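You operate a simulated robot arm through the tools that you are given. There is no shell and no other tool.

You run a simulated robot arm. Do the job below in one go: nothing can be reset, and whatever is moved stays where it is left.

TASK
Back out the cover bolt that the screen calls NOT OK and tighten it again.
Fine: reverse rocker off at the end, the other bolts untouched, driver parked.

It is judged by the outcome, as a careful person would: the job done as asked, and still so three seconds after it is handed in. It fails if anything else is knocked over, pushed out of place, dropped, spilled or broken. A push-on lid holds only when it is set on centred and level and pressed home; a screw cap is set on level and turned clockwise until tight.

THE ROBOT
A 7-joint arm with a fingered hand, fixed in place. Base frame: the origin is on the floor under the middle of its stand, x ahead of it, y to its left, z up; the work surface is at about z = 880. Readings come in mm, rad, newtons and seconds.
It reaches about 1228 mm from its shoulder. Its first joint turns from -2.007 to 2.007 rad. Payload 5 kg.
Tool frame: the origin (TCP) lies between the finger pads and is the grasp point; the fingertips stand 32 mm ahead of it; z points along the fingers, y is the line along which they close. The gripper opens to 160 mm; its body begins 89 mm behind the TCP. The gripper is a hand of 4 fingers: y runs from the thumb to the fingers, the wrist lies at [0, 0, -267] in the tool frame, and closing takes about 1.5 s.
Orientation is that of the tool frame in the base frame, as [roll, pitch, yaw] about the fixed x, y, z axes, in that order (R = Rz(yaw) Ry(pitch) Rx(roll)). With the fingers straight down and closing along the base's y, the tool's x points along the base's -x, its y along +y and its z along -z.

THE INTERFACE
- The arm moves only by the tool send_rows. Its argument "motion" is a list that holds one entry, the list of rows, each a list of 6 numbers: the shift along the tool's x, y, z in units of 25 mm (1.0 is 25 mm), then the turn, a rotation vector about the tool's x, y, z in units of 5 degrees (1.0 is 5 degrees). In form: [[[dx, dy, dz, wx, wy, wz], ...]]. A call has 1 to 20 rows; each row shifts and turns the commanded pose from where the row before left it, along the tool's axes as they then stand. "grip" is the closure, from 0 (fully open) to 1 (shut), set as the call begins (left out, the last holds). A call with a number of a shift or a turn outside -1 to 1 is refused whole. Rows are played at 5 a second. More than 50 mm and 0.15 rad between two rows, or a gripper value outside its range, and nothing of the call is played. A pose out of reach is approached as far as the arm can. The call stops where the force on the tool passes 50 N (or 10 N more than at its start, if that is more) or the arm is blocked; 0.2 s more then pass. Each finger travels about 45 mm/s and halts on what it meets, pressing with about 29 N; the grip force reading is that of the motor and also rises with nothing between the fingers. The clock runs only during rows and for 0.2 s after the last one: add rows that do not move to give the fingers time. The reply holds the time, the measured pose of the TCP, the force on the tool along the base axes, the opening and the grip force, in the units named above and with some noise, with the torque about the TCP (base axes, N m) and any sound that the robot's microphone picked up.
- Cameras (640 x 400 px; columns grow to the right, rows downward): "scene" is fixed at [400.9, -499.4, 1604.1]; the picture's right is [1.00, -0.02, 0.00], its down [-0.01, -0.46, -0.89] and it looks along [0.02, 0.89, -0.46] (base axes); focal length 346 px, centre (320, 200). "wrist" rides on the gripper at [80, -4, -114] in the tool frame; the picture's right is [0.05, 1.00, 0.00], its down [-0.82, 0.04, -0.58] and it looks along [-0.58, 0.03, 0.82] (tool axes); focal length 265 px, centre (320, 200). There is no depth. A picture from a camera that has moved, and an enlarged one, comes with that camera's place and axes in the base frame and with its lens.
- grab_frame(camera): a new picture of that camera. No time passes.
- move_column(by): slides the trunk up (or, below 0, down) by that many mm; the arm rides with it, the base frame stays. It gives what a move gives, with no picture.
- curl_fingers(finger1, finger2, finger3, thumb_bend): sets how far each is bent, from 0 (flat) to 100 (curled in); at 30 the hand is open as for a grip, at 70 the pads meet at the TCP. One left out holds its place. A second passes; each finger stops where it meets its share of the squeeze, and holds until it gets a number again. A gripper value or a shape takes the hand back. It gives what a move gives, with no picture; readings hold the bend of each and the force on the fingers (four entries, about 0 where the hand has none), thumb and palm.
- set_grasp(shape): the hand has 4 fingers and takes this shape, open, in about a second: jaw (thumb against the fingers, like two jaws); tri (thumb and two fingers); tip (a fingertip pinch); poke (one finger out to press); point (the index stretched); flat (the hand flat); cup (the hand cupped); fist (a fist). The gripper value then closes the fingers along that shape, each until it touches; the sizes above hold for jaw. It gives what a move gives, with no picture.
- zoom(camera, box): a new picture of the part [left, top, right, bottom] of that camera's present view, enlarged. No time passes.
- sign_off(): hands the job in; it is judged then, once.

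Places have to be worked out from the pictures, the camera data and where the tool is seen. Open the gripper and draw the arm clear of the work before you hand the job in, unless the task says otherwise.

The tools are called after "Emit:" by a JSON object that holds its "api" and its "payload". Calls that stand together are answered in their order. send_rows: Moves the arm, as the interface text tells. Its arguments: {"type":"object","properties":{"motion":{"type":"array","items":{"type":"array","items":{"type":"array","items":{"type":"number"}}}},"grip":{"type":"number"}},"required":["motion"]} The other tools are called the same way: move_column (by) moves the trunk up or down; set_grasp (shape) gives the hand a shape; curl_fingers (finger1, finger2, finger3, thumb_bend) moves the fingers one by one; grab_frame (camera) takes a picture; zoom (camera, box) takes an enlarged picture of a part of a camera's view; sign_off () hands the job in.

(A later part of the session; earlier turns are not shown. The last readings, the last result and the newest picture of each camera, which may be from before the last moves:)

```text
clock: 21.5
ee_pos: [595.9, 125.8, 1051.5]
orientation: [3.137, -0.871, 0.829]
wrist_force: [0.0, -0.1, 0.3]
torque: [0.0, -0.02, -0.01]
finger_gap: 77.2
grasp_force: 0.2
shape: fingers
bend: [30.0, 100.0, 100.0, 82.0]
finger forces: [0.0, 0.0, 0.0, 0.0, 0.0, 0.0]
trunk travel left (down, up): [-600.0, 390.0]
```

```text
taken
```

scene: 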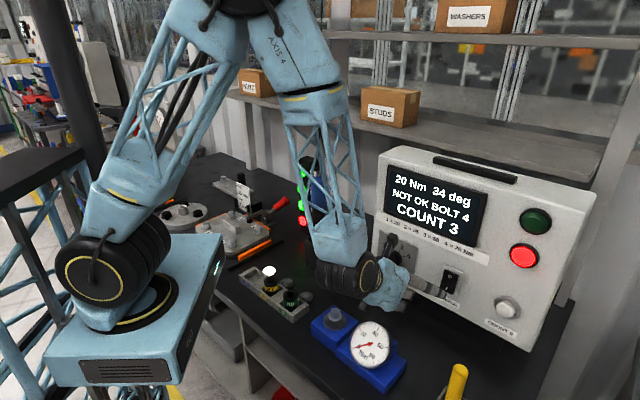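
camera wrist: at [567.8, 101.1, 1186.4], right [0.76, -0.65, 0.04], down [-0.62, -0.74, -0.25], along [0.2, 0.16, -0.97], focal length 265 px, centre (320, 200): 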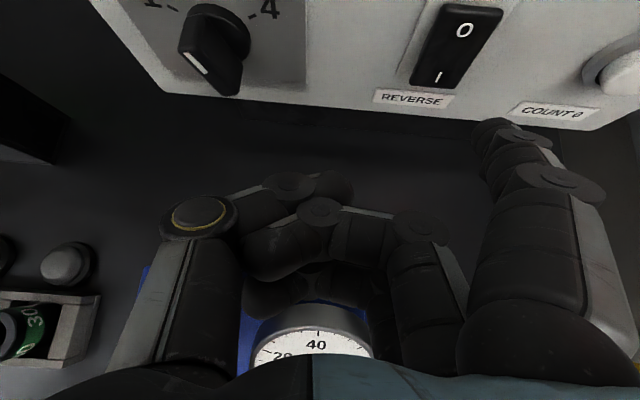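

"I" mark triangulates to about (729–732, 144–146, 1020); the tip is ~60 mm before the panel, 11 mm right and 34 mm above. I shift to align, then move 35 mm toward it.

Emit:
{"api": "send_rows", "payload": {"motion": [[[-0.52, -0.225, 0.44, 0, 0, 0], [-0.52, -0.225, 0.44, 0, 0, 0], [0.45, 0, 0.536, 0, 0, 0], [0.45, 0, 0.536, 0, 0, 0]]]}}

Emit:
{"api": "grab_frame", "payload": {"camera": "wrist"}}

Emit:
{"api": "zoom", "payload": {"camera": "scene", "box": [360, 220, 520, 340]}}

```text
clock: 22.5
ee_pos: [609.4, 159.5, 1016.3]
orientation: [3.14, -0.871, 0.83]
wrist_force: [0.3, 0.0, 0.3]
torque: [0.0, 0.02, 0.05]
finger_gap: 76.9
grasp_force: 0.0
shape: fingers
bend: [30.0, 100.0, 100.0, 82.0]
finger forces: [0.0, 0.0, 0.1, 0.0, 0.0, 0.0]
trunk travel left (down, up): [-600.0, 390.0]
```

```text
taken
camera wrist: at [581.5, 135.4, 1151.3], right [0.76, -0.65, 0.04], down [-0.62, -0.74, -0.25], along [0.2, 0.16, -0.97], focal length 265 px, centre (320, 200)
```

wrist: 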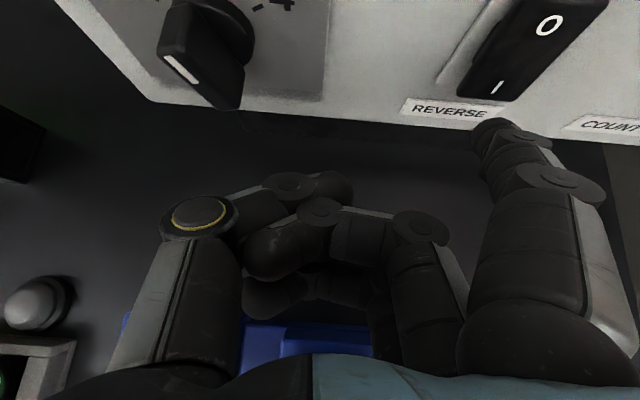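

```text
3.33 times, centred on (440, 280) of scene
camera zoom: at [400.9, -499.4, 1604.1], right [1.0, -0.02, 0.0], down [-0.01, -0.46, -0.89], along [0.02, 0.89, -0.46], focal length 1154 px, centre (-80, -67)
```

zoom: 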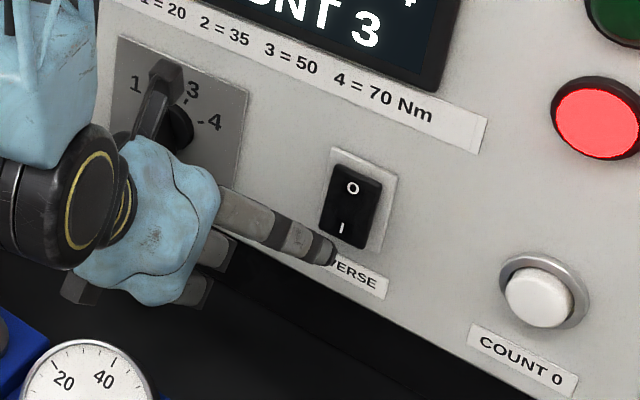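

Alignment looks right: on going forward the tip should land at the "I" mark. I push forward 24 mm and watch the force.

Emit:
{"api": "send_rows", "payload": {"motion": [[[0.154, 0, 0.184, 0, 0, 0], [0.154, 0, 0.184, 0, 0, 0], [0.154, 0, 0.184, 0, 0, 0], [0.154, 0, 0.184, 0, 0, 0]]]}}

Emit:
{"api": "zoom", "payload": {"camera": "scene", "box": [360, 220, 520, 340]}}

Emit:
{"api": "grab_frame", "payload": {"camera": "wrist"}}

```text
clock: 23.5
ee_pos: [626.3, 176.0, 1016.6]
orientation: [3.138, -0.87, 0.83]
wrist_force: [-2.7, -2.4, -1.5]
torque: [0.07, 0.09, -0.31]
finger_gap: 77.3
grasp_force: 1.7
shape: fingers
bend: [29.0, 100.0, 100.0, 82.0]
finger forces: [3.5, 0.0, 0.0, 0.1, 0.1, 0.0]
trunk travel left (down, up): [-600.0, 390.0]
```

```text
3.33 times, centred on (440, 280) of scene
camera zoom: at [400.9, -499.4, 1604.1], right [1.0, -0.02, 0.0], down [-0.01, -0.46, -0.89], along [0.02, 0.89, -0.46], focal length 1154 px, centre (-80, -67)
```

zoom: 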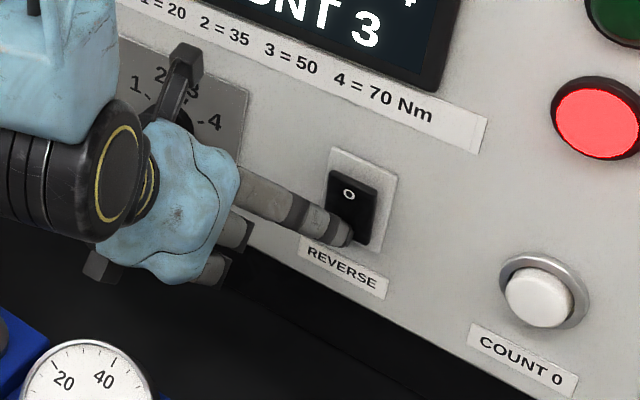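

```text
taken
camera wrist: at [598.8, 153.0, 1152.6], right [0.76, -0.65, 0.04], down [-0.62, -0.74, -0.25], along [0.19, 0.16, -0.97], focal length 265 px, centre (320, 200)
```

wrist: 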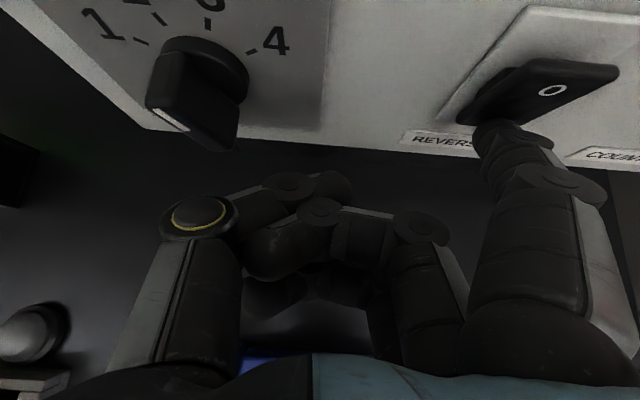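

The rocker seems to have tipped (O half now stands out). I push 3 mm more to seat it, then back off 30 mm and check.

Emit:
{"api": "send_rows", "payload": {"motion": [[[0.077, 0, 0.092, 0, 0, 0], [0, 0, 0, 0, 0, 0], [-0.38, 0, -0.46, 0, 0, 0], [-0.38, 0, -0.46, 0, 0, 0]]]}}

Emit:
{"api": "zoom", "payload": {"camera": "scene", "box": [360, 220, 520, 340]}}

Emit:
{"api": "zoom", "payload": {"camera": "wrist", "box": [400, 0, 640, 150]}}

Emit:
{"api": "zoom", "payload": {"camera": "scene", "box": [360, 140, 560, 240]}}

```text
clock: 24.5
ee_pos: [607.8, 156.5, 1018.8]
orientation: [3.14, -0.871, 0.831]
wrist_force: [0.5, -0.3, -0.5]
torque: [-0.01, -0.03, -0.02]
finger_gap: 76.8
grasp_force: 0.1
shape: fingers
bend: [30.0, 100.0, 100.0, 82.0]
finger forces: [0.0, 0.0, 0.1, 0.0, 0.1, 0.0]
trunk travel left (down, up): [-600.0, 390.0]
```

```text
3.33 times, centred on (440, 280) of scene
camera zoom: at [400.9, -499.4, 1604.1], right [1.0, -0.02, 0.0], down [-0.01, -0.46, -0.89], along [0.02, 0.89, -0.46], focal length 1154 px, centre (-80, -67)
```

zoom: 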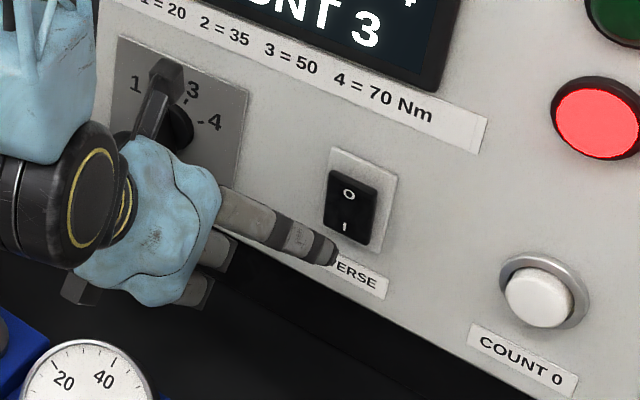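

```text
2.67 times, centred on (520, 75) of wrist
camera zoom: at [581.1, 133.0, 1153.3], right [0.76, -0.65, 0.04], down [-0.62, -0.74, -0.25], along [0.2, 0.17, -0.97], focal length 708 px, centre (-213, 533)
```

zoom: 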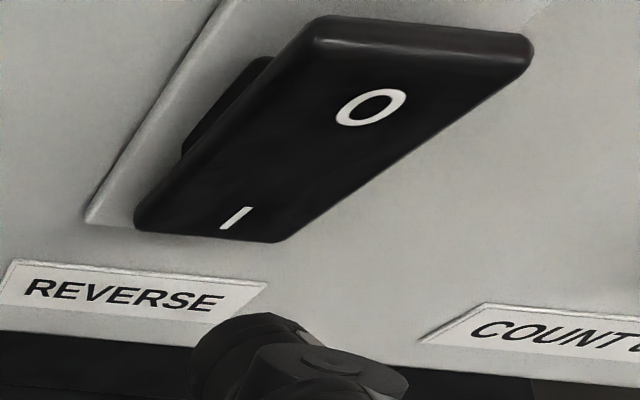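

```text
3.20 times, centred on (460, 190) of scene
camera zoom: at [400.9, -499.4, 1604.1], right [1.0, -0.02, 0.0], down [-0.01, -0.46, -0.89], along [0.02, 0.89, -0.46], focal length 1108 px, centre (-128, 232)
```

zoom: 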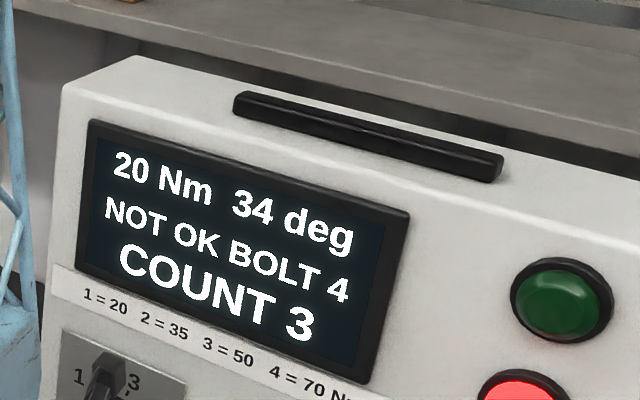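

The rocker now stands at I (I end pushed in, O end out). Now I back away up and out, then raise the trunk 200 mm for better arm posture, and open the hand to jaw.

Emit:
{"api": "send_rows", "payload": {"motion": [[[0, 0, -0.6, 0, 0, 0], [0.39, 0.108, -1.0, 0, 0, 0], [0.39, 0.108, -1.0, 0, 0, 0], [0.39, 0.108, -1.0, 0, 0, 0], [0.39, 0.108, -1.0, 0, 0, 0], [0.39, 0.108, -1.0, 0, 0, 0], [0.39, 0.108, -1.0, 0, 0, 0]]]}}

Emit:
{"api": "move_column", "payload": {"by": 200}}

Emit:
{"api": "set_grasp", "payload": {"shape": "jaw"}}

Emit:
{"api": "grab_frame", "payload": {"camera": "scene"}}

```text
clock: 26.1
ee_pos: [559.9, 81.0, 1167.8]
orientation: [3.138, -0.872, 0.829]
wrist_force: [0.4, -0.9, 0.6]
torque: [0.01, 0.01, -0.02]
finger_gap: 76.9
grasp_force: 0.0
shape: fingers
bend: [30.0, 100.0, 100.0, 82.0]
finger forces: [0.0, 0.0, 0.0, 0.0, 0.0, 0.1]
trunk travel left (down, up): [-600.0, 390.0]
```

```text
clock: 28.3
ee_pos: [561.2, 79.3, 1366.6]
orientation: [3.137, -0.87, 0.831]
wrist_force: [0.8, -0.1, -0.4]
torque: [0.01, 0.01, 0.01]
finger_gap: 76.6
grasp_force: 0.0
shape: fingers
bend: [30.0, 100.0, 100.0, 82.0]
finger forces: [0.0, 0.0, 0.1, 0.1, 0.1, 0.1]
trunk travel left (down, up): [-800.0, 190.0]
```

```text
clock: 29.2
ee_pos: [559.7, 80.9, 1366.9]
orientation: [3.137, -0.871, 0.831]
wrist_force: [-0.7, 0.9, 0.5]
torque: [0.0, -0.03, -0.01]
finger_gap: 160.0
grasp_force: 0.1
shape: jaw
bend: [30.0, 30.0, 30.0, 30.0]
finger forces: [0.0, 0.1, 0.0, 0.0, 0.0, 0.0]
trunk travel left (down, up): [-800.0, 190.0]
```

```text
taken
```

scene: 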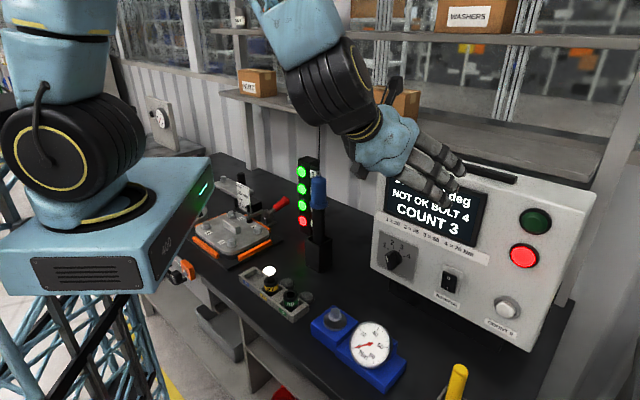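

Now I yaw 42° about the vertical and level the hand, so it points along +y with the camera on top.

Emit:
{"api": "send_rows", "payload": {"motion": [[[0, 0, 0, 0.721, 0, -0.606], [0, 0, 0, 0.721, 0, -0.606], [0, 0, 0, 0.721, 0, -0.606], [0, 0, 0, 0.721, 0, -0.606], [0, 0, 0, 0.721, 0, -0.606], [0, 0, 0, 0.721, 0, -0.606], [0, 0, 0, 0.721, 0, -0.606], [0, 0, 0, 0.721, 0, -0.606], [0, 0, 0, 0.721, 0, -0.606], [0, 0, 0, 0, 1, 0], [0, 0, 0, 0, 1, 0], [0, 0, 0, 0, 1, 0], [0, 0, 0, 0, 1, 0], [0, 0, 0, 0, 1, 0], [0, 0, 0, 0, 1, 0], [0, 0, 0, 0, 1, 0], [0, 0, 0, 0, 1, 0]]]}}

Emit:
{"api": "grab_frame", "payload": {"camera": "wrist"}}

Emit:
{"api": "grab_frame", "payload": {"camera": "scene"}}

```text
clock: 32.8
ee_pos: [561.4, 78.4, 1367.3]
orientation: [2.184, -1.568, 2.522]
wrist_force: [-0.5, -0.2, -0.4]
torque: [0.03, 0.0, 0.02]
finger_gap: 160.2
grasp_force: 0.0
shape: jaw
bend: [30.0, 30.0, 30.0, 30.0]
finger forces: [0.1, 0.0, 0.0, 0.1, 0.1, 0.0]
trunk travel left (down, up): [-800.0, 190.0]
```

```text
taken
camera wrist: at [556.2, -34.6, 1448.5], right [1.0, -0.01, 0.05], down [0.04, -0.58, -0.81], along [0.04, 0.82, -0.58], focal length 265 px, centre (320, 200)
```

wrist: 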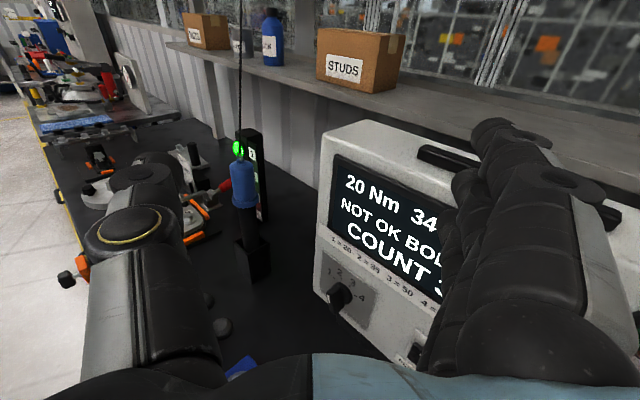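

```text
taken
```

scene: 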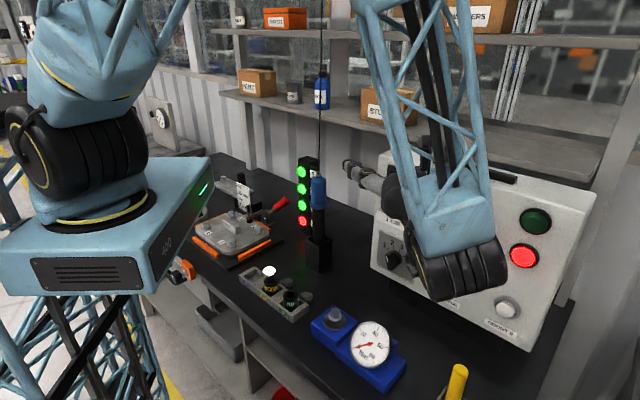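

Orientation is right (x up, z along +y). I move to about (418, 280) still high, in front of the driver.

Emit:
{"api": "send_rows", "payload": {"motion": [[[0, -0.717, 1.0, 0, 0, 0], [0, -0.717, 1.0, 0, 0, 0], [0, -0.717, 1.0, 0, 0, 0], [0, -0.717, 1.0, 0, 0, 0], [0, -0.717, 1.0, 0, 0, 0], [0, -0.717, 1.0, 0, 0, 0], [0, -0.717, 1.0, 0, 0, 0], [0, -0.717, 1.0, 0, 0, 0]]]}}

Emit:
{"api": "grab_frame", "payload": {"camera": "wrist"}}

Emit:
{"api": "grab_frame", "payload": {"camera": "scene"}}

```text
clock: 34.6
ee_pos: [417.7, 282.4, 1366.0]
orientation: [2.605, -1.567, 2.103]
wrist_force: [-1.0, -0.7, -0.7]
torque: [0.01, -0.04, 0.04]
finger_gap: 159.6
grasp_force: 0.0
shape: jaw
bend: [30.0, 30.0, 30.0, 30.0]
finger forces: [0.1, 0.0, 0.0, 0.0, 0.0, 0.0]
trunk travel left (down, up): [-800.0, 190.0]
```

```text
taken
camera wrist: at [413.0, 169.0, 1446.6], right [1.0, 0.0, 0.05], down [0.04, -0.58, -0.81], along [0.03, 0.81, -0.58], focal length 265 px, centre (320, 200)
```

wrist: 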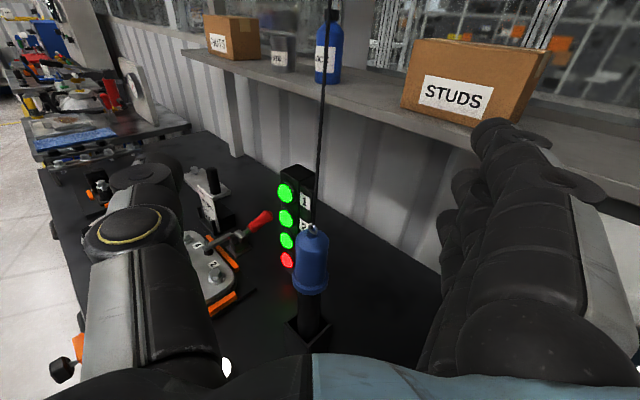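

```text
taken
```

scene: 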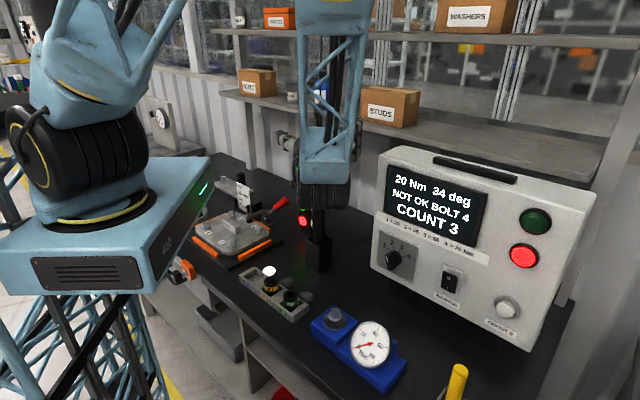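

The driver is dead ahead. I zoom in on it for details (trigger, flange, socket).

Emit:
{"api": "zoom", "payload": {"camera": "wrist", "box": [260, 200, 380, 360]}}

Emit:
{"api": "zoom", "payload": {"camera": "wrist", "box": [170, 150, 270, 220]}}

```text
2.50 times, centred on (320, 280) of wrist
camera zoom: at [413.0, 169.0, 1446.6], right [1.0, 0.0, 0.05], down [0.04, -0.58, -0.81], along [0.03, 0.81, -0.58], focal length 664 px, centre (320, 0)
```

zoom: 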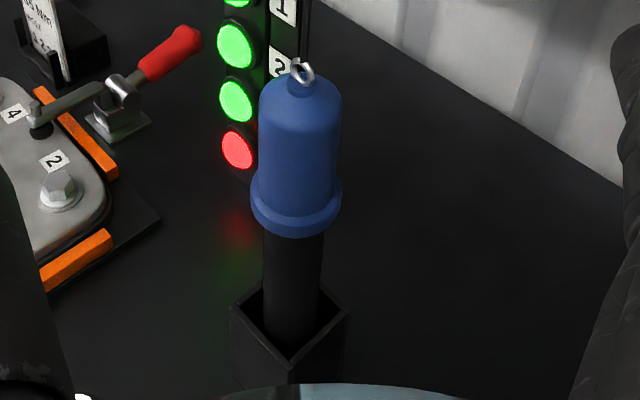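

```text
5.71 times, centred on (220, 185) of wrist
camera zoom: at [413.0, 169.0, 1446.6], right [1.0, 0.0, 0.05], down [0.04, -0.58, -0.81], along [0.03, 0.81, -0.58], focal length 1517 px, centre (891, 286)
```

zoom: 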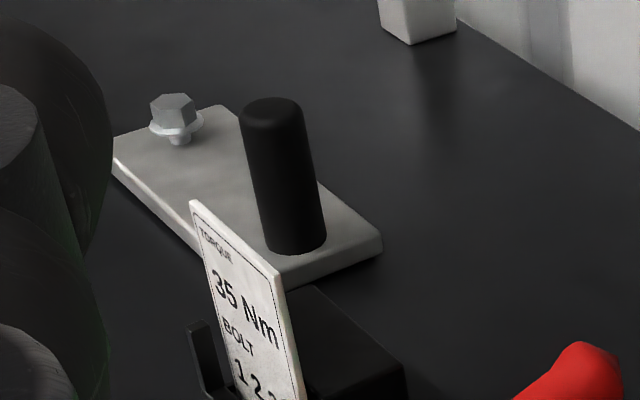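

No trigger is visible, so it's a push-start driver. Blue grip spans z≈1128–1200 (flange below). I descend in front of it to z≈1163 before approaching.

Emit:
{"api": "send_rows", "payload": {"motion": [[[-0.9, 0, 0, 0, 0, 0], [-0.9, 0, 0, 0, 0, 0], [-0.9, 0, 0, 0, 0, 0], [-0.9, 0, 0, 0, 0, 0], [-0.9, 0, 0, 0, 0, 0], [-0.9, 0, 0, 0, 0, 0], [-0.9, 0, 0, 0, 0, 0], [-0.9, 0, 0, 0, 0, 0], [-0.9, 0, 0, 0, 0, 0]]]}}

Emit:
{"api": "grab_frame", "payload": {"camera": "wrist"}}

Emit:
{"api": "grab_frame", "payload": {"camera": "scene"}}

```text
clock: 36.6
ee_pos: [418.2, 279.4, 1163.9]
orientation: [2.475, -1.568, 2.234]
wrist_force: [0.5, 0.0, 0.4]
torque: [0.0, -0.02, 0.0]
finger_gap: 159.9
grasp_force: 0.0
shape: jaw
bend: [30.0, 30.0, 30.0, 30.0]
finger forces: [0.0, 0.1, 0.1, 0.1, 0.0, 0.0]
trunk travel left (down, up): [-800.0, 190.0]
```

```text
taken
camera wrist: at [413.9, 166.2, 1244.7], right [1.0, 0.0, 0.05], down [0.04, -0.58, -0.81], along [0.03, 0.81, -0.58], focal length 265 px, centre (320, 200)
```

wrist: 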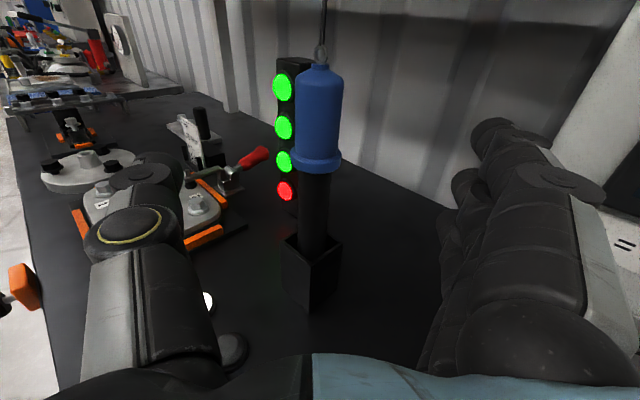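

```text
taken
```

scene: 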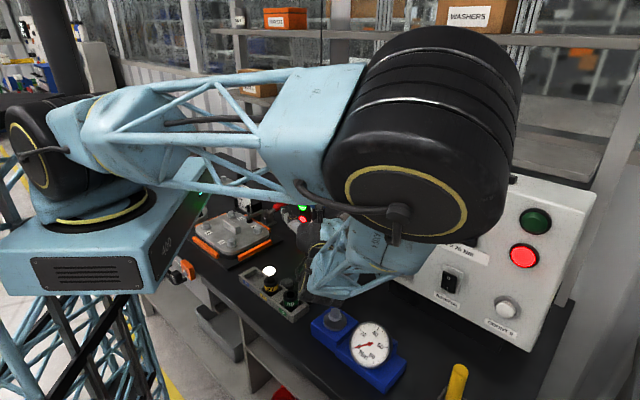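

Driver axis lines up at x≈418 with the TCP. I advance 150 mm along +y so the open fingers straddle the blue grip.

Emit:
{"api": "send_rows", "payload": {"motion": [[[0, 0, 1, 0, 0, 0], [0, 0, 1, 0, 0, 0], [0, 0, 1, 0, 0, 0], [0, 0, 1, 0, 0, 0], [0, 0, 1, 0, 0, 0], [0, 0, 1, 0, 0, 0]]]}}

Emit:
{"api": "grab_frame", "payload": {"camera": "wrist"}}

Emit:
{"api": "grab_frame", "payload": {"camera": "scene"}}

```text
clock: 38.0
ee_pos: [420.9, 432.1, 1163.8]
orientation: [2.622, -1.567, 2.085]
wrist_force: [0.5, 1.4, 0.3]
torque: [0.03, 0.01, 0.01]
finger_gap: 159.9
grasp_force: 0.1
shape: jaw
bend: [30.0, 30.0, 30.0, 30.0]
finger forces: [0.0, 0.0, 0.1, 0.0, 0.0, 0.0]
trunk travel left (down, up): [-800.0, 190.0]
```

```text
taken
camera wrist: at [415.1, 318.9, 1244.2], right [1.0, 0.0, 0.05], down [0.04, -0.58, -0.81], along [0.03, 0.81, -0.58], focal length 265 px, centre (320, 200)
```

wrist: 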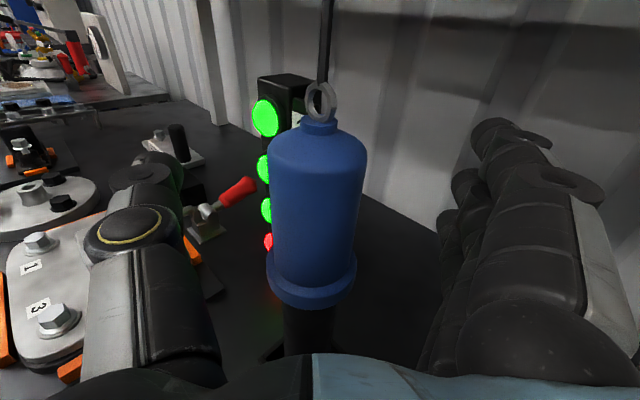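

```text
taken
```

scene: 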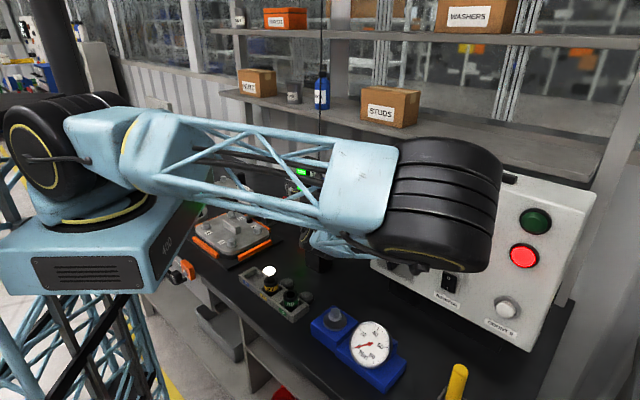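

The handle sits between the fingers, 2 mm left of centre. I shift 2 mm and close the hand on it, waiting for the fingers.

Emit:
{"api": "send_rows", "payload": {"motion": [[[0, -0.08, 0, 0, 0, 0], [0, 0, 0, 0, 0, 0]]]}}

Emit:
{"api": "send_rows", "payload": {"motion": [[[0, 0, 0, 0, 0, 0], [0, 0, 0, 0, 0, 0], [0, 0, 0, 0, 0, 0], [0, 0, 0, 0, 0, 0], [0, 0, 0, 0, 0, 0], [0, 0, 0, 0, 0, 0], [0, 0, 0, 0, 0, 0], [0, 0, 0, 0, 0, 0], [0, 0, 0, 0, 0, 0]]], "grip": 1}}

Emit:
{"api": "grab_frame", "payload": {"camera": "wrist"}}

```text
clock: 38.6
ee_pos: [416.8, 432.2, 1163.6]
orientation: [2.579, -1.567, 2.13]
wrist_force: [-0.9, -0.3, -0.3]
torque: [0.0, -0.01, 0.0]
finger_gap: 159.8
grasp_force: 0.1
shape: jaw
bend: [30.0, 30.0, 30.0, 30.0]
finger forces: [0.0, 0.0, 0.1, 0.0, 0.0, 0.0]
trunk travel left (down, up): [-800.0, 190.0]
```

```text
clock: 40.6
ee_pos: [417.6, 431.0, 1162.9]
orientation: [2.495, -1.568, 2.212]
wrist_force: [-0.3, -0.7, 1.6]
torque: [-0.04, -0.06, -0.01]
finger_gap: 5.0
grasp_force: 29.3
shape: jaw
bend: [72.0, 71.0, 72.0, 74.0]
finger forces: [6.6, 0.2, 7.4, 0.1, 14.5, 0.1]
trunk travel left (down, up): [-800.0, 190.0]
```

```text
taken
camera wrist: at [412.5, 317.4, 1244.5], right [1.0, 0.0, 0.05], down [0.04, -0.58, -0.81], along [0.03, 0.81, -0.58], focal length 265 px, centre (320, 200)
```

wrist: 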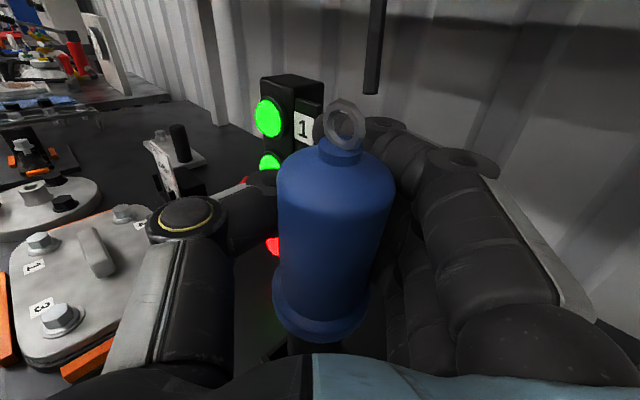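

The fingers slid past and drew the handle toward the palm (gap 5 mm) – not a sound grip, and the driver is tilted in its holder. I open the hand again and look at how the driver settles.

Emit:
{"api": "send_rows", "payload": {"motion": [[[0, 0, 0, 0, 0, 0], [0, 0, 0, 0, 0, 0], [0, 0, 0, 0, 0, 0], [0, 0, 0, 0, 0, 0], [0, 0, 0, 0, 0, 0], [0, 0, 0, 0, 0, 0], [0, 0, 0, 0, 0, 0], [0, 0, 0, 0, 0, 0], [0, 0, 0, 0, 0, 0], [0, 0, 0, 0, 0, 0]]], "grip": 0}}

Emit:
{"api": "grab_frame", "payload": {"camera": "wrist"}}

```text
clock: 42.8
ee_pos: [417.3, 429.7, 1163.8]
orientation: [2.586, -1.567, 2.123]
wrist_force: [-0.2, -0.3, 0.0]
torque: [0.01, 0.04, 0.01]
finger_gap: 160.1
grasp_force: 0.1
shape: jaw
bend: [30.0, 30.0, 30.0, 30.0]
finger forces: [0.1, 0.1, 0.0, 0.0, 0.0, 0.0]
trunk travel left (down, up): [-800.0, 190.0]
```

```text
taken
camera wrist: at [412.5, 317.5, 1244.4], right [1.0, 0.0, 0.05], down [0.04, -0.58, -0.81], along [0.03, 0.81, -0.58], focal length 265 px, centre (320, 200)
```

wrist: 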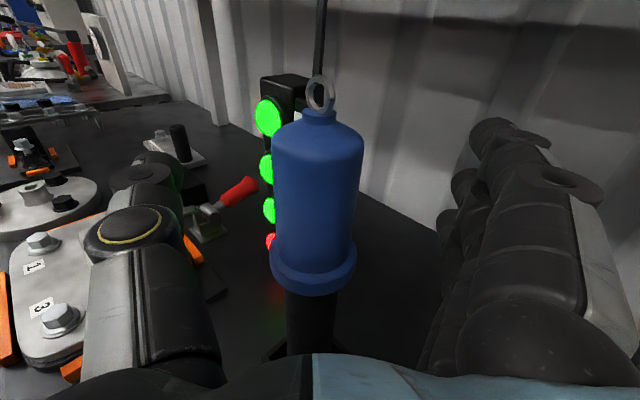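

The driver swung back upright on its own. A jaw pinch with this inward-curling hand pushes a vertical handle toward the palm, so I need to learn the finger geometry first. I back off 150 mm and look at the half-closed jaw.

Emit:
{"api": "send_rows", "payload": {"motion": [[[0, 0, -1, 0, 0, 0], [0, 0, -1, 0, 0, 0], [0, 0, -1, 0, 0, 0], [0, 0, -1, 0, 0, 0], [0, 0, -1, 0, 0, 0], [0, 0, -1, 0, 0, 0]]]}}

Emit:
{"api": "send_rows", "payload": {"motion": [[[0, 0, 0, 0, 0, 0], [0, 0, 0, 0, 0, 0], [0, 0, 0, 0, 0, 0], [0, 0, 0, 0, 0, 0], [0, 0, 0, 0, 0, 0], [0, 0, 0, 0, 0, 0], [0, 0, 0, 0, 0, 0], [0, 0, 0, 0, 0, 0]]], "grip": 0.68}}

Emit:
{"api": "grab_frame", "payload": {"camera": "wrist"}}

Emit:
{"api": "grab_frame", "payload": {"camera": "scene"}}

```text
clock: 44.2
ee_pos: [414.8, 279.9, 1164.1]
orientation: [2.308, -1.567, 2.4]
wrist_force: [-0.3, -1.4, -0.3]
torque: [-0.03, 0.01, 0.01]
finger_gap: 160.1
grasp_force: 0.1
shape: jaw
bend: [30.0, 30.0, 30.0, 30.0]
finger forces: [0.0, 0.0, 0.0, 0.1, 0.0, 0.1]
trunk travel left (down, up): [-800.0, 190.0]
```

```text
clock: 46.0
ee_pos: [414.2, 280.3, 1162.7]
orientation: [2.556, -1.566, 2.153]
wrist_force: [-0.4, -0.5, 1.0]
torque: [0.01, 0.02, 0.01]
finger_gap: 51.9
grasp_force: 0.0
shape: jaw
bend: [73.0, 73.0, 73.0, 70.0]
finger forces: [0.0, 0.1, 0.1, 0.0, 0.0, 0.1]
trunk travel left (down, up): [-800.0, 190.0]
```

```text
taken
camera wrist: at [410.4, 166.8, 1244.3], right [1.0, 0.0, 0.05], down [0.04, -0.58, -0.81], along [0.03, 0.81, -0.58], focal length 265 px, centre (320, 200)
```

wrist: 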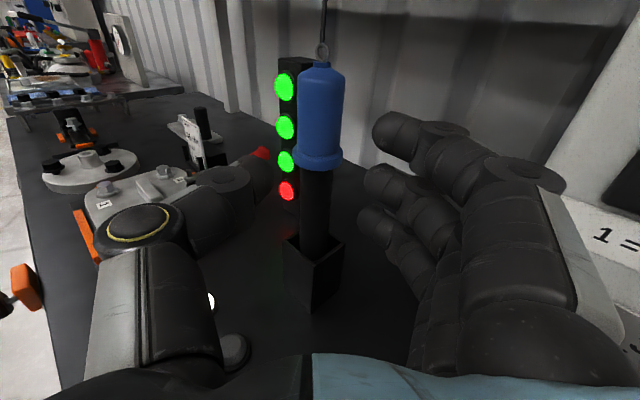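

```text
taken
```

scene: 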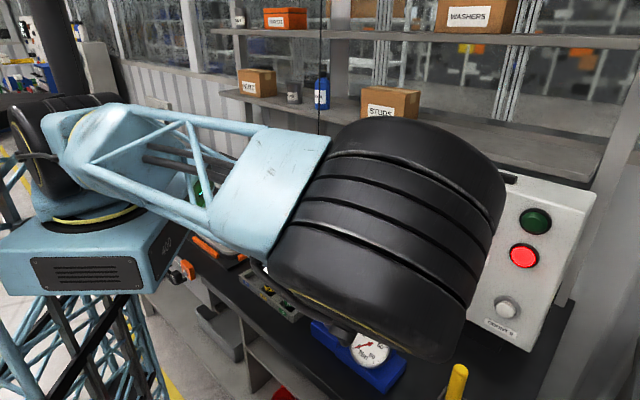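

At grip 0.68 the bend values match those when I held the driver, so that grip was really on the handle (fingers stopped at ~50 mm), with the handle settled ~26 mm palm-side of the TCP and no net force on the wrist. So I'll re-approach 26 mm deeper (TCP y≈456) so the handle isn't dragged over when the hand closes.

Emit:
{"api": "send_rows", "payload": {"motion": [[[0, 0, 0, 0, 0, 0], [0, 0, 0, 0, 0, 0], [0, 0, 0, 0, 0, 0], [0, 0, 0, 0, 0, 0], [0, 0, 0, 0, 0, 0], [0, 0, 0, 0, 0, 0], [0, 0, 0, 0, 0, 0]]], "grip": 0}}

Emit:
{"api": "send_rows", "payload": {"motion": [[[0, 0.1, 1, 0, 0, 0], [0, 0, 1, 0, 0, 0], [0, 0, 1, 0, 0, 0], [0, 0, 1, 0, 0, 0], [0, 0, 1, 0, 0, 0], [0, 0, 1, 0, 0, 0], [0, 0, 1, 0, 0, 0], [0, 0, 0, 0, 0, 0]]]}}

Emit:
{"api": "grab_frame", "payload": {"camera": "wrist"}}

```text
clock: 47.6
ee_pos: [415.3, 280.5, 1163.3]
orientation: [2.568, -1.567, 2.142]
wrist_force: [-0.1, -0.1, 0.3]
torque: [0.03, -0.02, 0.0]
finger_gap: 160.2
grasp_force: 0.1
shape: jaw
bend: [30.0, 30.0, 30.0, 30.0]
finger forces: [0.1, 0.0, 0.0, 0.1, 0.0, 0.1]
trunk travel left (down, up): [-800.0, 190.0]
```

```text
clock: 49.4
ee_pos: [418.4, 455.7, 1162.9]
orientation: [2.578, -1.569, 2.129]
wrist_force: [0.2, -0.1, -1.1]
torque: [0.0, 0.0, -0.04]
finger_gap: 159.9
grasp_force: 0.1
shape: jaw
bend: [30.0, 30.0, 30.0, 30.0]
finger forces: [0.0, 0.0, 0.0, 0.0, 0.1, 0.0]
trunk travel left (down, up): [-800.0, 190.0]
```

```text
taken
camera wrist: at [414.3, 341.5, 1244.0], right [1.0, 0.0, 0.05], down [0.04, -0.58, -0.81], along [0.03, 0.82, -0.58], focal length 265 px, centre (320, 200)
```

wrist: 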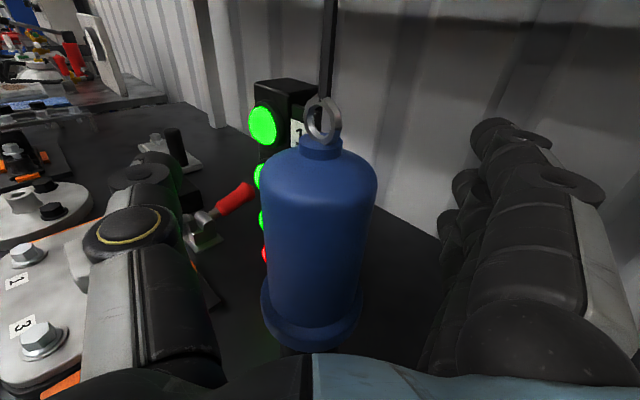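

The handle stands upright at the wanted depth. I close the hand.

Emit:
{"api": "send_rows", "payload": {"motion": [[[0, 0, 0, 0, 0, 0], [0, 0, 0, 0, 0, 0], [0, 0, 0, 0, 0, 0], [0, 0, 0, 0, 0, 0], [0, 0, 0, 0, 0, 0], [0, 0, 0, 0, 0, 0], [0, 0, 0, 0, 0, 0], [0, 0, 0, 0, 0, 0], [0, 0, 0, 0, 0, 0], [0, 0, 0, 0, 0, 0]]], "grip": 1}}

Emit:
{"api": "grab_frame", "payload": {"camera": "wrist"}}

Emit:
{"api": "zoom", "payload": {"camera": "scene", "box": [240, 120, 400, 280]}}

```text
clock: 51.6
ee_pos: [419.5, 456.5, 1163.3]
orientation: [2.551, -1.567, 2.155]
wrist_force: [-0.9, -0.1, 0.3]
torque: [-0.01, -0.04, 0.01]
finger_gap: 0.1
grasp_force: 25.2
shape: jaw
bend: [70.0, 65.0, 70.0, 69.0]
finger forces: [4.5, 0.0, 5.1, 0.1, 10.6, 0.0]
trunk travel left (down, up): [-800.0, 190.0]
```

```text
taken
camera wrist: at [414.3, 342.2, 1243.9], right [1.0, 0.0, 0.05], down [0.04, -0.58, -0.81], along [0.03, 0.81, -0.58], focal length 265 px, centre (320, 200)
```

wrist: 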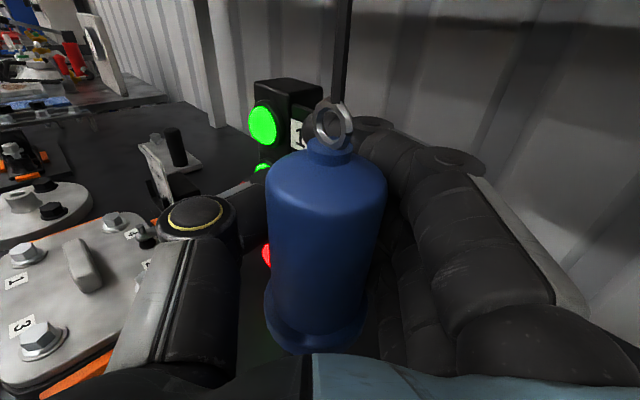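

```text
2.50 times, centred on (320, 200) of scene
camera zoom: at [400.9, -499.4, 1604.1], right [1.0, -0.02, 0.0], down [-0.01, -0.46, -0.89], along [0.02, 0.89, -0.46], focal length 865 px, centre (320, 200)
```

zoom: 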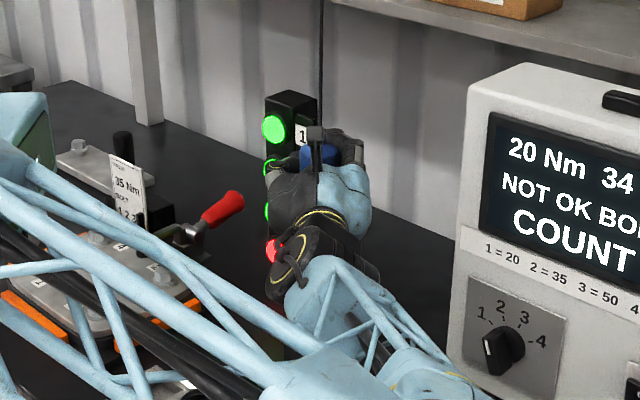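

The fingers may be meeting behind the handle (gap 0.1), so I test the hold: lift 15 mm and see whether the driver comes along.

Emit:
{"api": "send_rows", "payload": {"motion": [[[0.3, 0, 0, 0, 0, 0], [0.3, 0, 0, 0, 0, 0], [0, 0, 0, 0, 0, 0], [0, 0, 0, 0, 0, 0]]]}}

Emit:
{"api": "grab_frame", "payload": {"camera": "wrist"}}

```text
clock: 52.6
ee_pos: [419.9, 455.8, 1177.4]
orientation: [2.519, -1.566, 2.188]
wrist_force: [-1.0, 0.6, 0.4]
torque: [0.05, 0.01, 0.02]
finger_gap: 0.3
grasp_force: 28.9
shape: jaw
bend: [70.0, 64.0, 70.0, 69.0]
finger forces: [0.0, 0.0, 0.0, 0.0, 0.1, 0.0]
trunk travel left (down, up): [-800.0, 190.0]
```

```text
taken
camera wrist: at [414.8, 342.2, 1259.1], right [1.0, 0.0, 0.05], down [0.04, -0.58, -0.81], along [0.03, 0.81, -0.58], focal length 265 px, centre (320, 200)
```

wrist: 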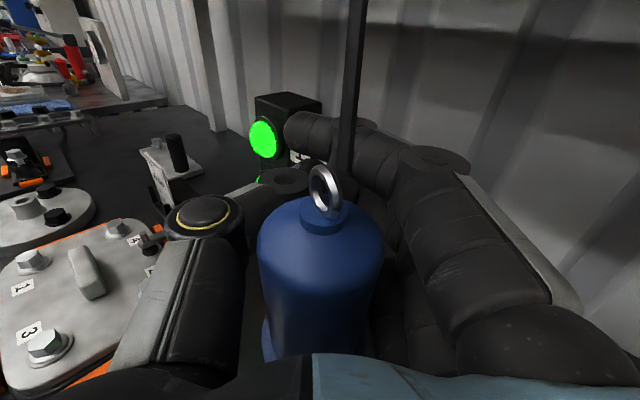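

As feared, it was only caged. The half-closed picture shows the fingertips meet at tool z≈+24 (tips pointing at each other), so the handle axis should be ~24 mm ahead of the TCP. I lower back, open, and retreat to TCP y≈406, then close.

Emit:
{"api": "send_rows", "payload": {"motion": [[[-0.3, 0, 0, 0, 0, 0], [-0.3, 0, 0, 0, 0, 0], [0, 0, 0, 0, 0, 0]]]}}

Emit:
{"api": "send_rows", "payload": {"motion": [[[0, 0, 0, 0, 0, 0], [0, 0, 0, 0, 0, 0], [0, 0, 0, 0, 0, 0], [0, 0, 0, 0, 0, 0], [0, 0, 0, 0, 0, 0], [0, 0, 0, 0, 0, 0], [0, 0, 0, 0, 0, 0], [0, 0, 0, 0, 0, 0], [0, 0, -1, 0, 0, 0], [0, 0, -1, 0, 0, 0], [0, 0, 0, 0, 0, 0], [0, 0, 0, 0, 0, 0], [0, 0, 0, 0, 0, 0], [0, 0, 0, 0, 0, 0]]], "grip": 0}}

Emit:
{"api": "grab_frame", "payload": {"camera": "wrist"}}

```text
clock: 53.4
ee_pos: [420.6, 455.7, 1164.1]
orientation: [2.66, -1.567, 2.047]
wrist_force: [0.1, 0.0, -0.1]
torque: [0.0, -0.04, 0.03]
finger_gap: 0.0
grasp_force: 29.3
shape: jaw
bend: [70.0, 64.0, 70.0, 69.0]
finger forces: [0.0, 0.1, 0.3, 0.1, 0.1, 0.1]
trunk travel left (down, up): [-800.0, 190.0]
```

```text
clock: 56.4
ee_pos: [420.0, 406.5, 1163.5]
orientation: [2.57, -1.568, 2.136]
wrist_force: [0.1, -0.5, -0.4]
torque: [-0.03, -0.02, 0.02]
finger_gap: 160.2
grasp_force: 0.0
shape: jaw
bend: [30.0, 30.0, 30.0, 30.0]
finger forces: [0.0, 0.0, 0.1, 0.1, 0.0, 0.1]
trunk travel left (down, up): [-800.0, 190.0]
```

```text
taken
camera wrist: at [415.9, 292.6, 1244.3], right [1.0, 0.0, 0.05], down [0.04, -0.58, -0.81], along [0.03, 0.81, -0.58], focal length 265 px, centre (320, 200)
```

wrist: 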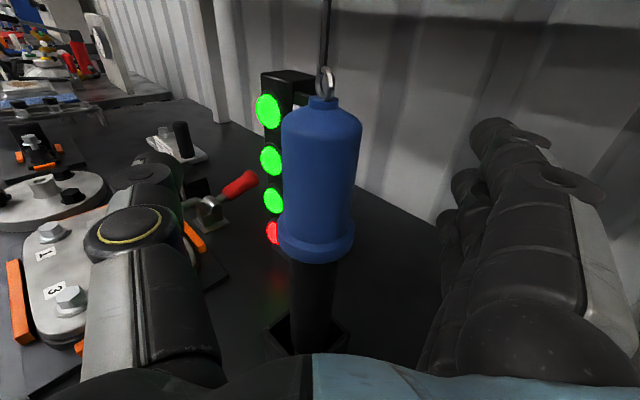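

Handle axis now about 28 mm ahead of the TCP. I go 3 mm forward and close.

Emit:
{"api": "send_rows", "payload": {"motion": [[[0, 0, 0.12, 0, 0, 0], [0, 0, 0, 0, 0, 0], [0, 0, 0, 0, 0, 0], [0, 0, 0, 0, 0, 0], [0, 0, 0, 0, 0, 0], [0, 0, 0, 0, 0, 0], [0, 0, 0, 0, 0, 0], [0, 0, 0, 0, 0, 0], [0, 0, 0, 0, 0, 0], [0, 0, 0, 0, 0, 0]]], "grip": 1}}

Emit:
{"api": "grab_frame", "payload": {"camera": "wrist"}}

```text
clock: 58.6
ee_pos: [419.8, 408.9, 1164.7]
orientation: [2.594, -1.568, 2.115]
wrist_force: [-0.2, 0.3, 0.7]
torque: [0.0, -0.02, 0.01]
finger_gap: 38.3
grasp_force: 28.8
shape: jaw
bend: [73.0, 73.0, 73.0, 70.0]
finger forces: [8.6, 8.5, 8.5, 0.0, 25.6, 0.1]
trunk travel left (down, up): [-800.0, 190.0]
```

```text
taken
camera wrist: at [415.4, 295.3, 1244.4], right [1.0, 0.0, 0.05], down [0.04, -0.58, -0.81], along [0.03, 0.81, -0.58], focal length 265 px, centre (320, 200)
```

wrist: 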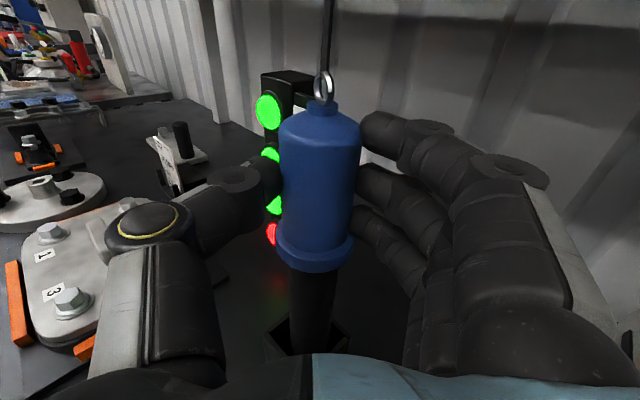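

Firm grip: all three fingers 8.5 N each and thumb 25.6 N. Lift test by 15 mm.

Emit:
{"api": "send_rows", "payload": {"motion": [[[0.2, 0, 0, 0, 0, 0], [0.2, 0, 0, 0, 0, 0], [0.2, 0, 0, 0, 0, 0], [0, 0, 0, 0, 0, 0]]]}}

Emit:
{"api": "grab_frame", "payload": {"camera": "wrist"}}

```text
clock: 59.6
ee_pos: [420.0, 408.1, 1177.9]
orientation: [2.782, -1.567, 1.928]
wrist_force: [0.0, -0.6, -5.0]
torque: [-0.15, 0.02, -0.02]
finger_gap: 38.4
grasp_force: 29.0
shape: jaw
bend: [73.0, 73.0, 73.0, 70.0]
finger forces: [8.5, 8.4, 8.5, 0.0, 25.8, 0.0]
trunk travel left (down, up): [-800.0, 190.0]
```

```text
taken
camera wrist: at [415.3, 294.8, 1258.7], right [1.0, 0.0, 0.05], down [0.04, -0.58, -0.81], along [0.03, 0.81, -0.58], focal length 265 px, centre (320, 200)
```

wrist: 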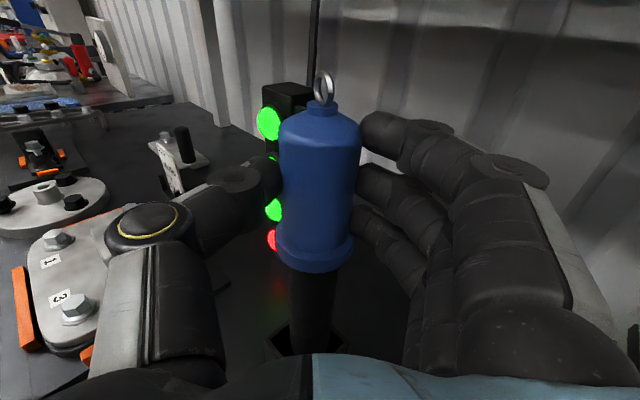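

The driver lifts with the hand (about 5 N of load). I lift further so the socket clears the holder rim.

Emit:
{"api": "send_rows", "payload": {"motion": [[[0.9, 0, 0, 0, 0, 0], [0.9, 0, 0, 0, 0, 0], [0.9, 0, 0, 0, 0, 0], [0.9, 0, 0, 0, 0, 0], [0.9, 0, 0, 0, 0, 0], [0, 0, 0, 0, 0, 0]]]}}

Emit:
{"api": "grab_frame", "payload": {"camera": "wrist"}}

Emit:
{"api": "grab_frame", "payload": {"camera": "scene"}}

```text
clock: 61.0
ee_pos: [420.3, 409.2, 1289.8]
orientation: [2.712, -1.568, 1.996]
wrist_force: [-0.2, -0.4, -4.7]
torque: [-0.12, 0.01, -0.03]
finger_gap: 38.5
grasp_force: 28.7
shape: jaw
bend: [73.0, 73.0, 73.0, 70.0]
finger forces: [8.6, 8.5, 8.8, 0.0, 26.1, 0.0]
trunk travel left (down, up): [-800.0, 190.0]
```

```text
taken
camera wrist: at [415.5, 295.9, 1371.8], right [1.0, 0.0, 0.05], down [0.04, -0.58, -0.81], along [0.03, 0.81, -0.58], focal length 265 px, centre (320, 200)
```

wrist: 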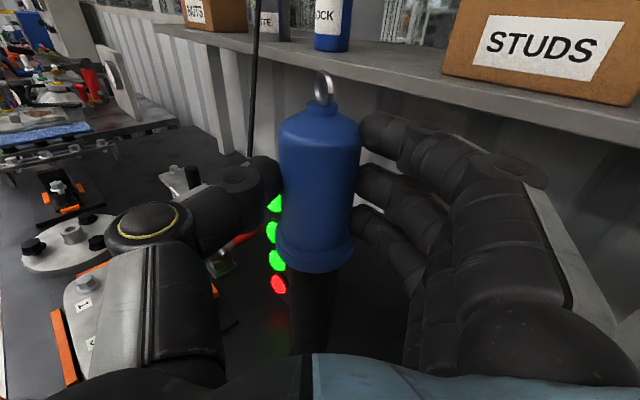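

```text
taken
```

scene: 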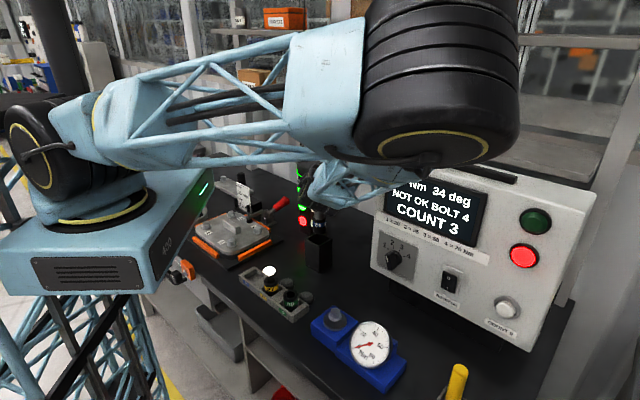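

Driver is out of the holder. I zoom in on its lower end and the cable.

Emit:
{"api": "zoom", "payload": {"camera": "scene", "box": [270, 150, 370, 290]}}

Emit:
{"api": "zoom", "payload": {"camera": "wrist", "box": [200, 40, 400, 360]}}

```text
2.86 times, centred on (320, 220) of scene
camera zoom: at [400.9, -499.4, 1604.1], right [1.0, -0.02, 0.0], down [-0.01, -0.46, -0.89], along [0.02, 0.89, -0.46], focal length 989 px, centre (320, 143)
```

zoom: 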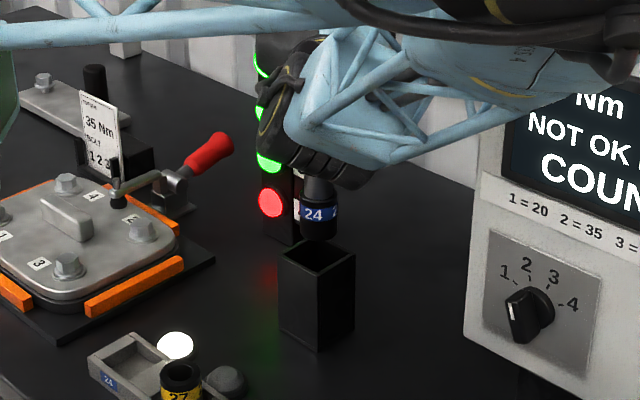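

```text
1.25 times, centred on (300, 200) of wrist
camera zoom: at [415.5, 295.9, 1371.8], right [1.0, 0.0, 0.05], down [0.04, -0.58, -0.81], along [0.03, 0.81, -0.58], focal length 332 px, centre (345, 200)
```

zoom: 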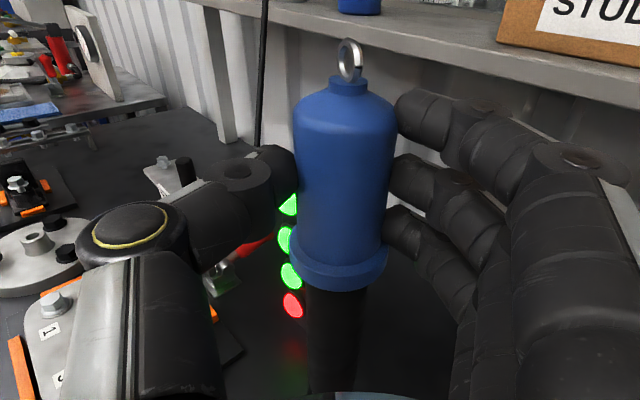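

The socket on the driver is "24" and bolt 4's head measures ~27.6 mm across corners (=24 AF), so it fits. Driver bottom is ~275 mm below the TCP. I carry it at this height to above bolt 4 (78, 692), i.e. TCP about (78, 669).

Emit:
{"api": "send_rows", "payload": {"motion": [[[0, -0.684, 0.518, 0, 0, 0], [0, -0.684, 0.518, 0, 0, 0], [0, -0.684, 0.518, 0, 0, 0], [0, -0.684, 0.518, 0, 0, 0], [0, -0.684, 0.518, 0, 0, 0], [0, -0.684, 0.518, 0, 0, 0], [0, -0.684, 0.518, 0, 0, 0], [0, -0.684, 0.518, 0, 0, 0], [0, -0.684, 0.518, 0, 0, 0], [0, -0.684, 0.518, 0, 0, 0], [0, -0.684, 0.518, 0, 0, 0], [0, -0.684, 0.518, 0, 0, 0], [0, -0.684, 0.518, 0, 0, 0], [0, -0.684, 0.518, 0, 0, 0], [0, -0.684, 0.518, 0, 0, 0], [0, -0.684, 0.518, 0, 0, 0], [0, -0.684, 0.518, 0, 0, 0], [0, -0.684, 0.518, 0, 0, 0], [0, -0.684, 0.518, 0, 0, 0], [0, -0.684, 0.518, 0, 0, 0]]]}}

Emit:
{"api": "grab_frame", "payload": {"camera": "wrist"}}

Emit:
{"api": "grab_frame", "payload": {"camera": "scene"}}

```text
clock: 65.2
ee_pos: [78.1, 672.2, 1288.6]
orientation: [2.714, -1.567, 1.994]
wrist_force: [0.6, 0.5, -4.2]
torque: [-0.08, -0.14, 0.03]
finger_gap: 38.0
grasp_force: 29.1
shape: jaw
bend: [73.0, 73.0, 73.0, 70.0]
finger forces: [8.6, 8.8, 9.8, 0.1, 26.1, 0.0]
trunk travel left (down, up): [-800.0, 190.0]
```

```text
taken
camera wrist: at [74.0, 558.4, 1369.8], right [1.0, -0.01, 0.05], down [0.04, -0.58, -0.81], along [0.04, 0.81, -0.58], focal length 265 px, centre (320, 200)
```

wrist: 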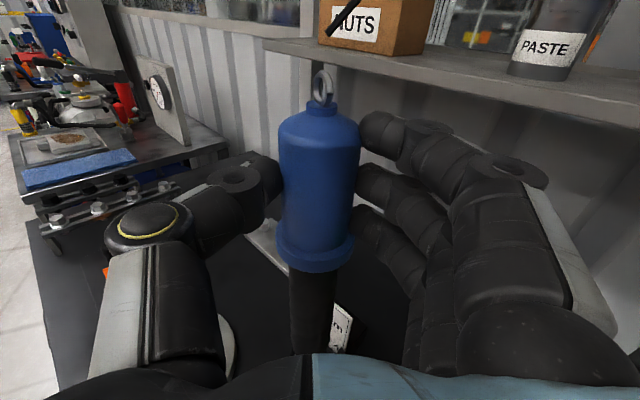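

```text
taken
```

scene: 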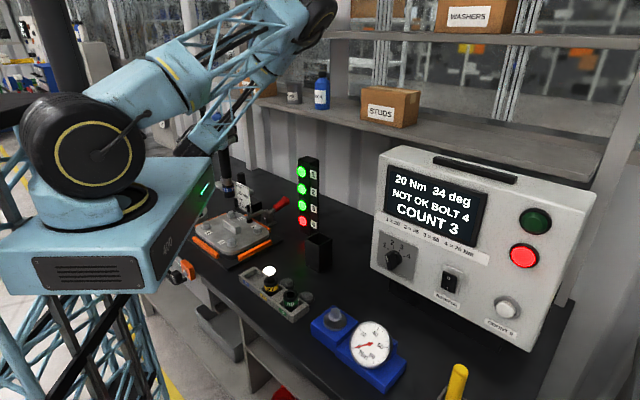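

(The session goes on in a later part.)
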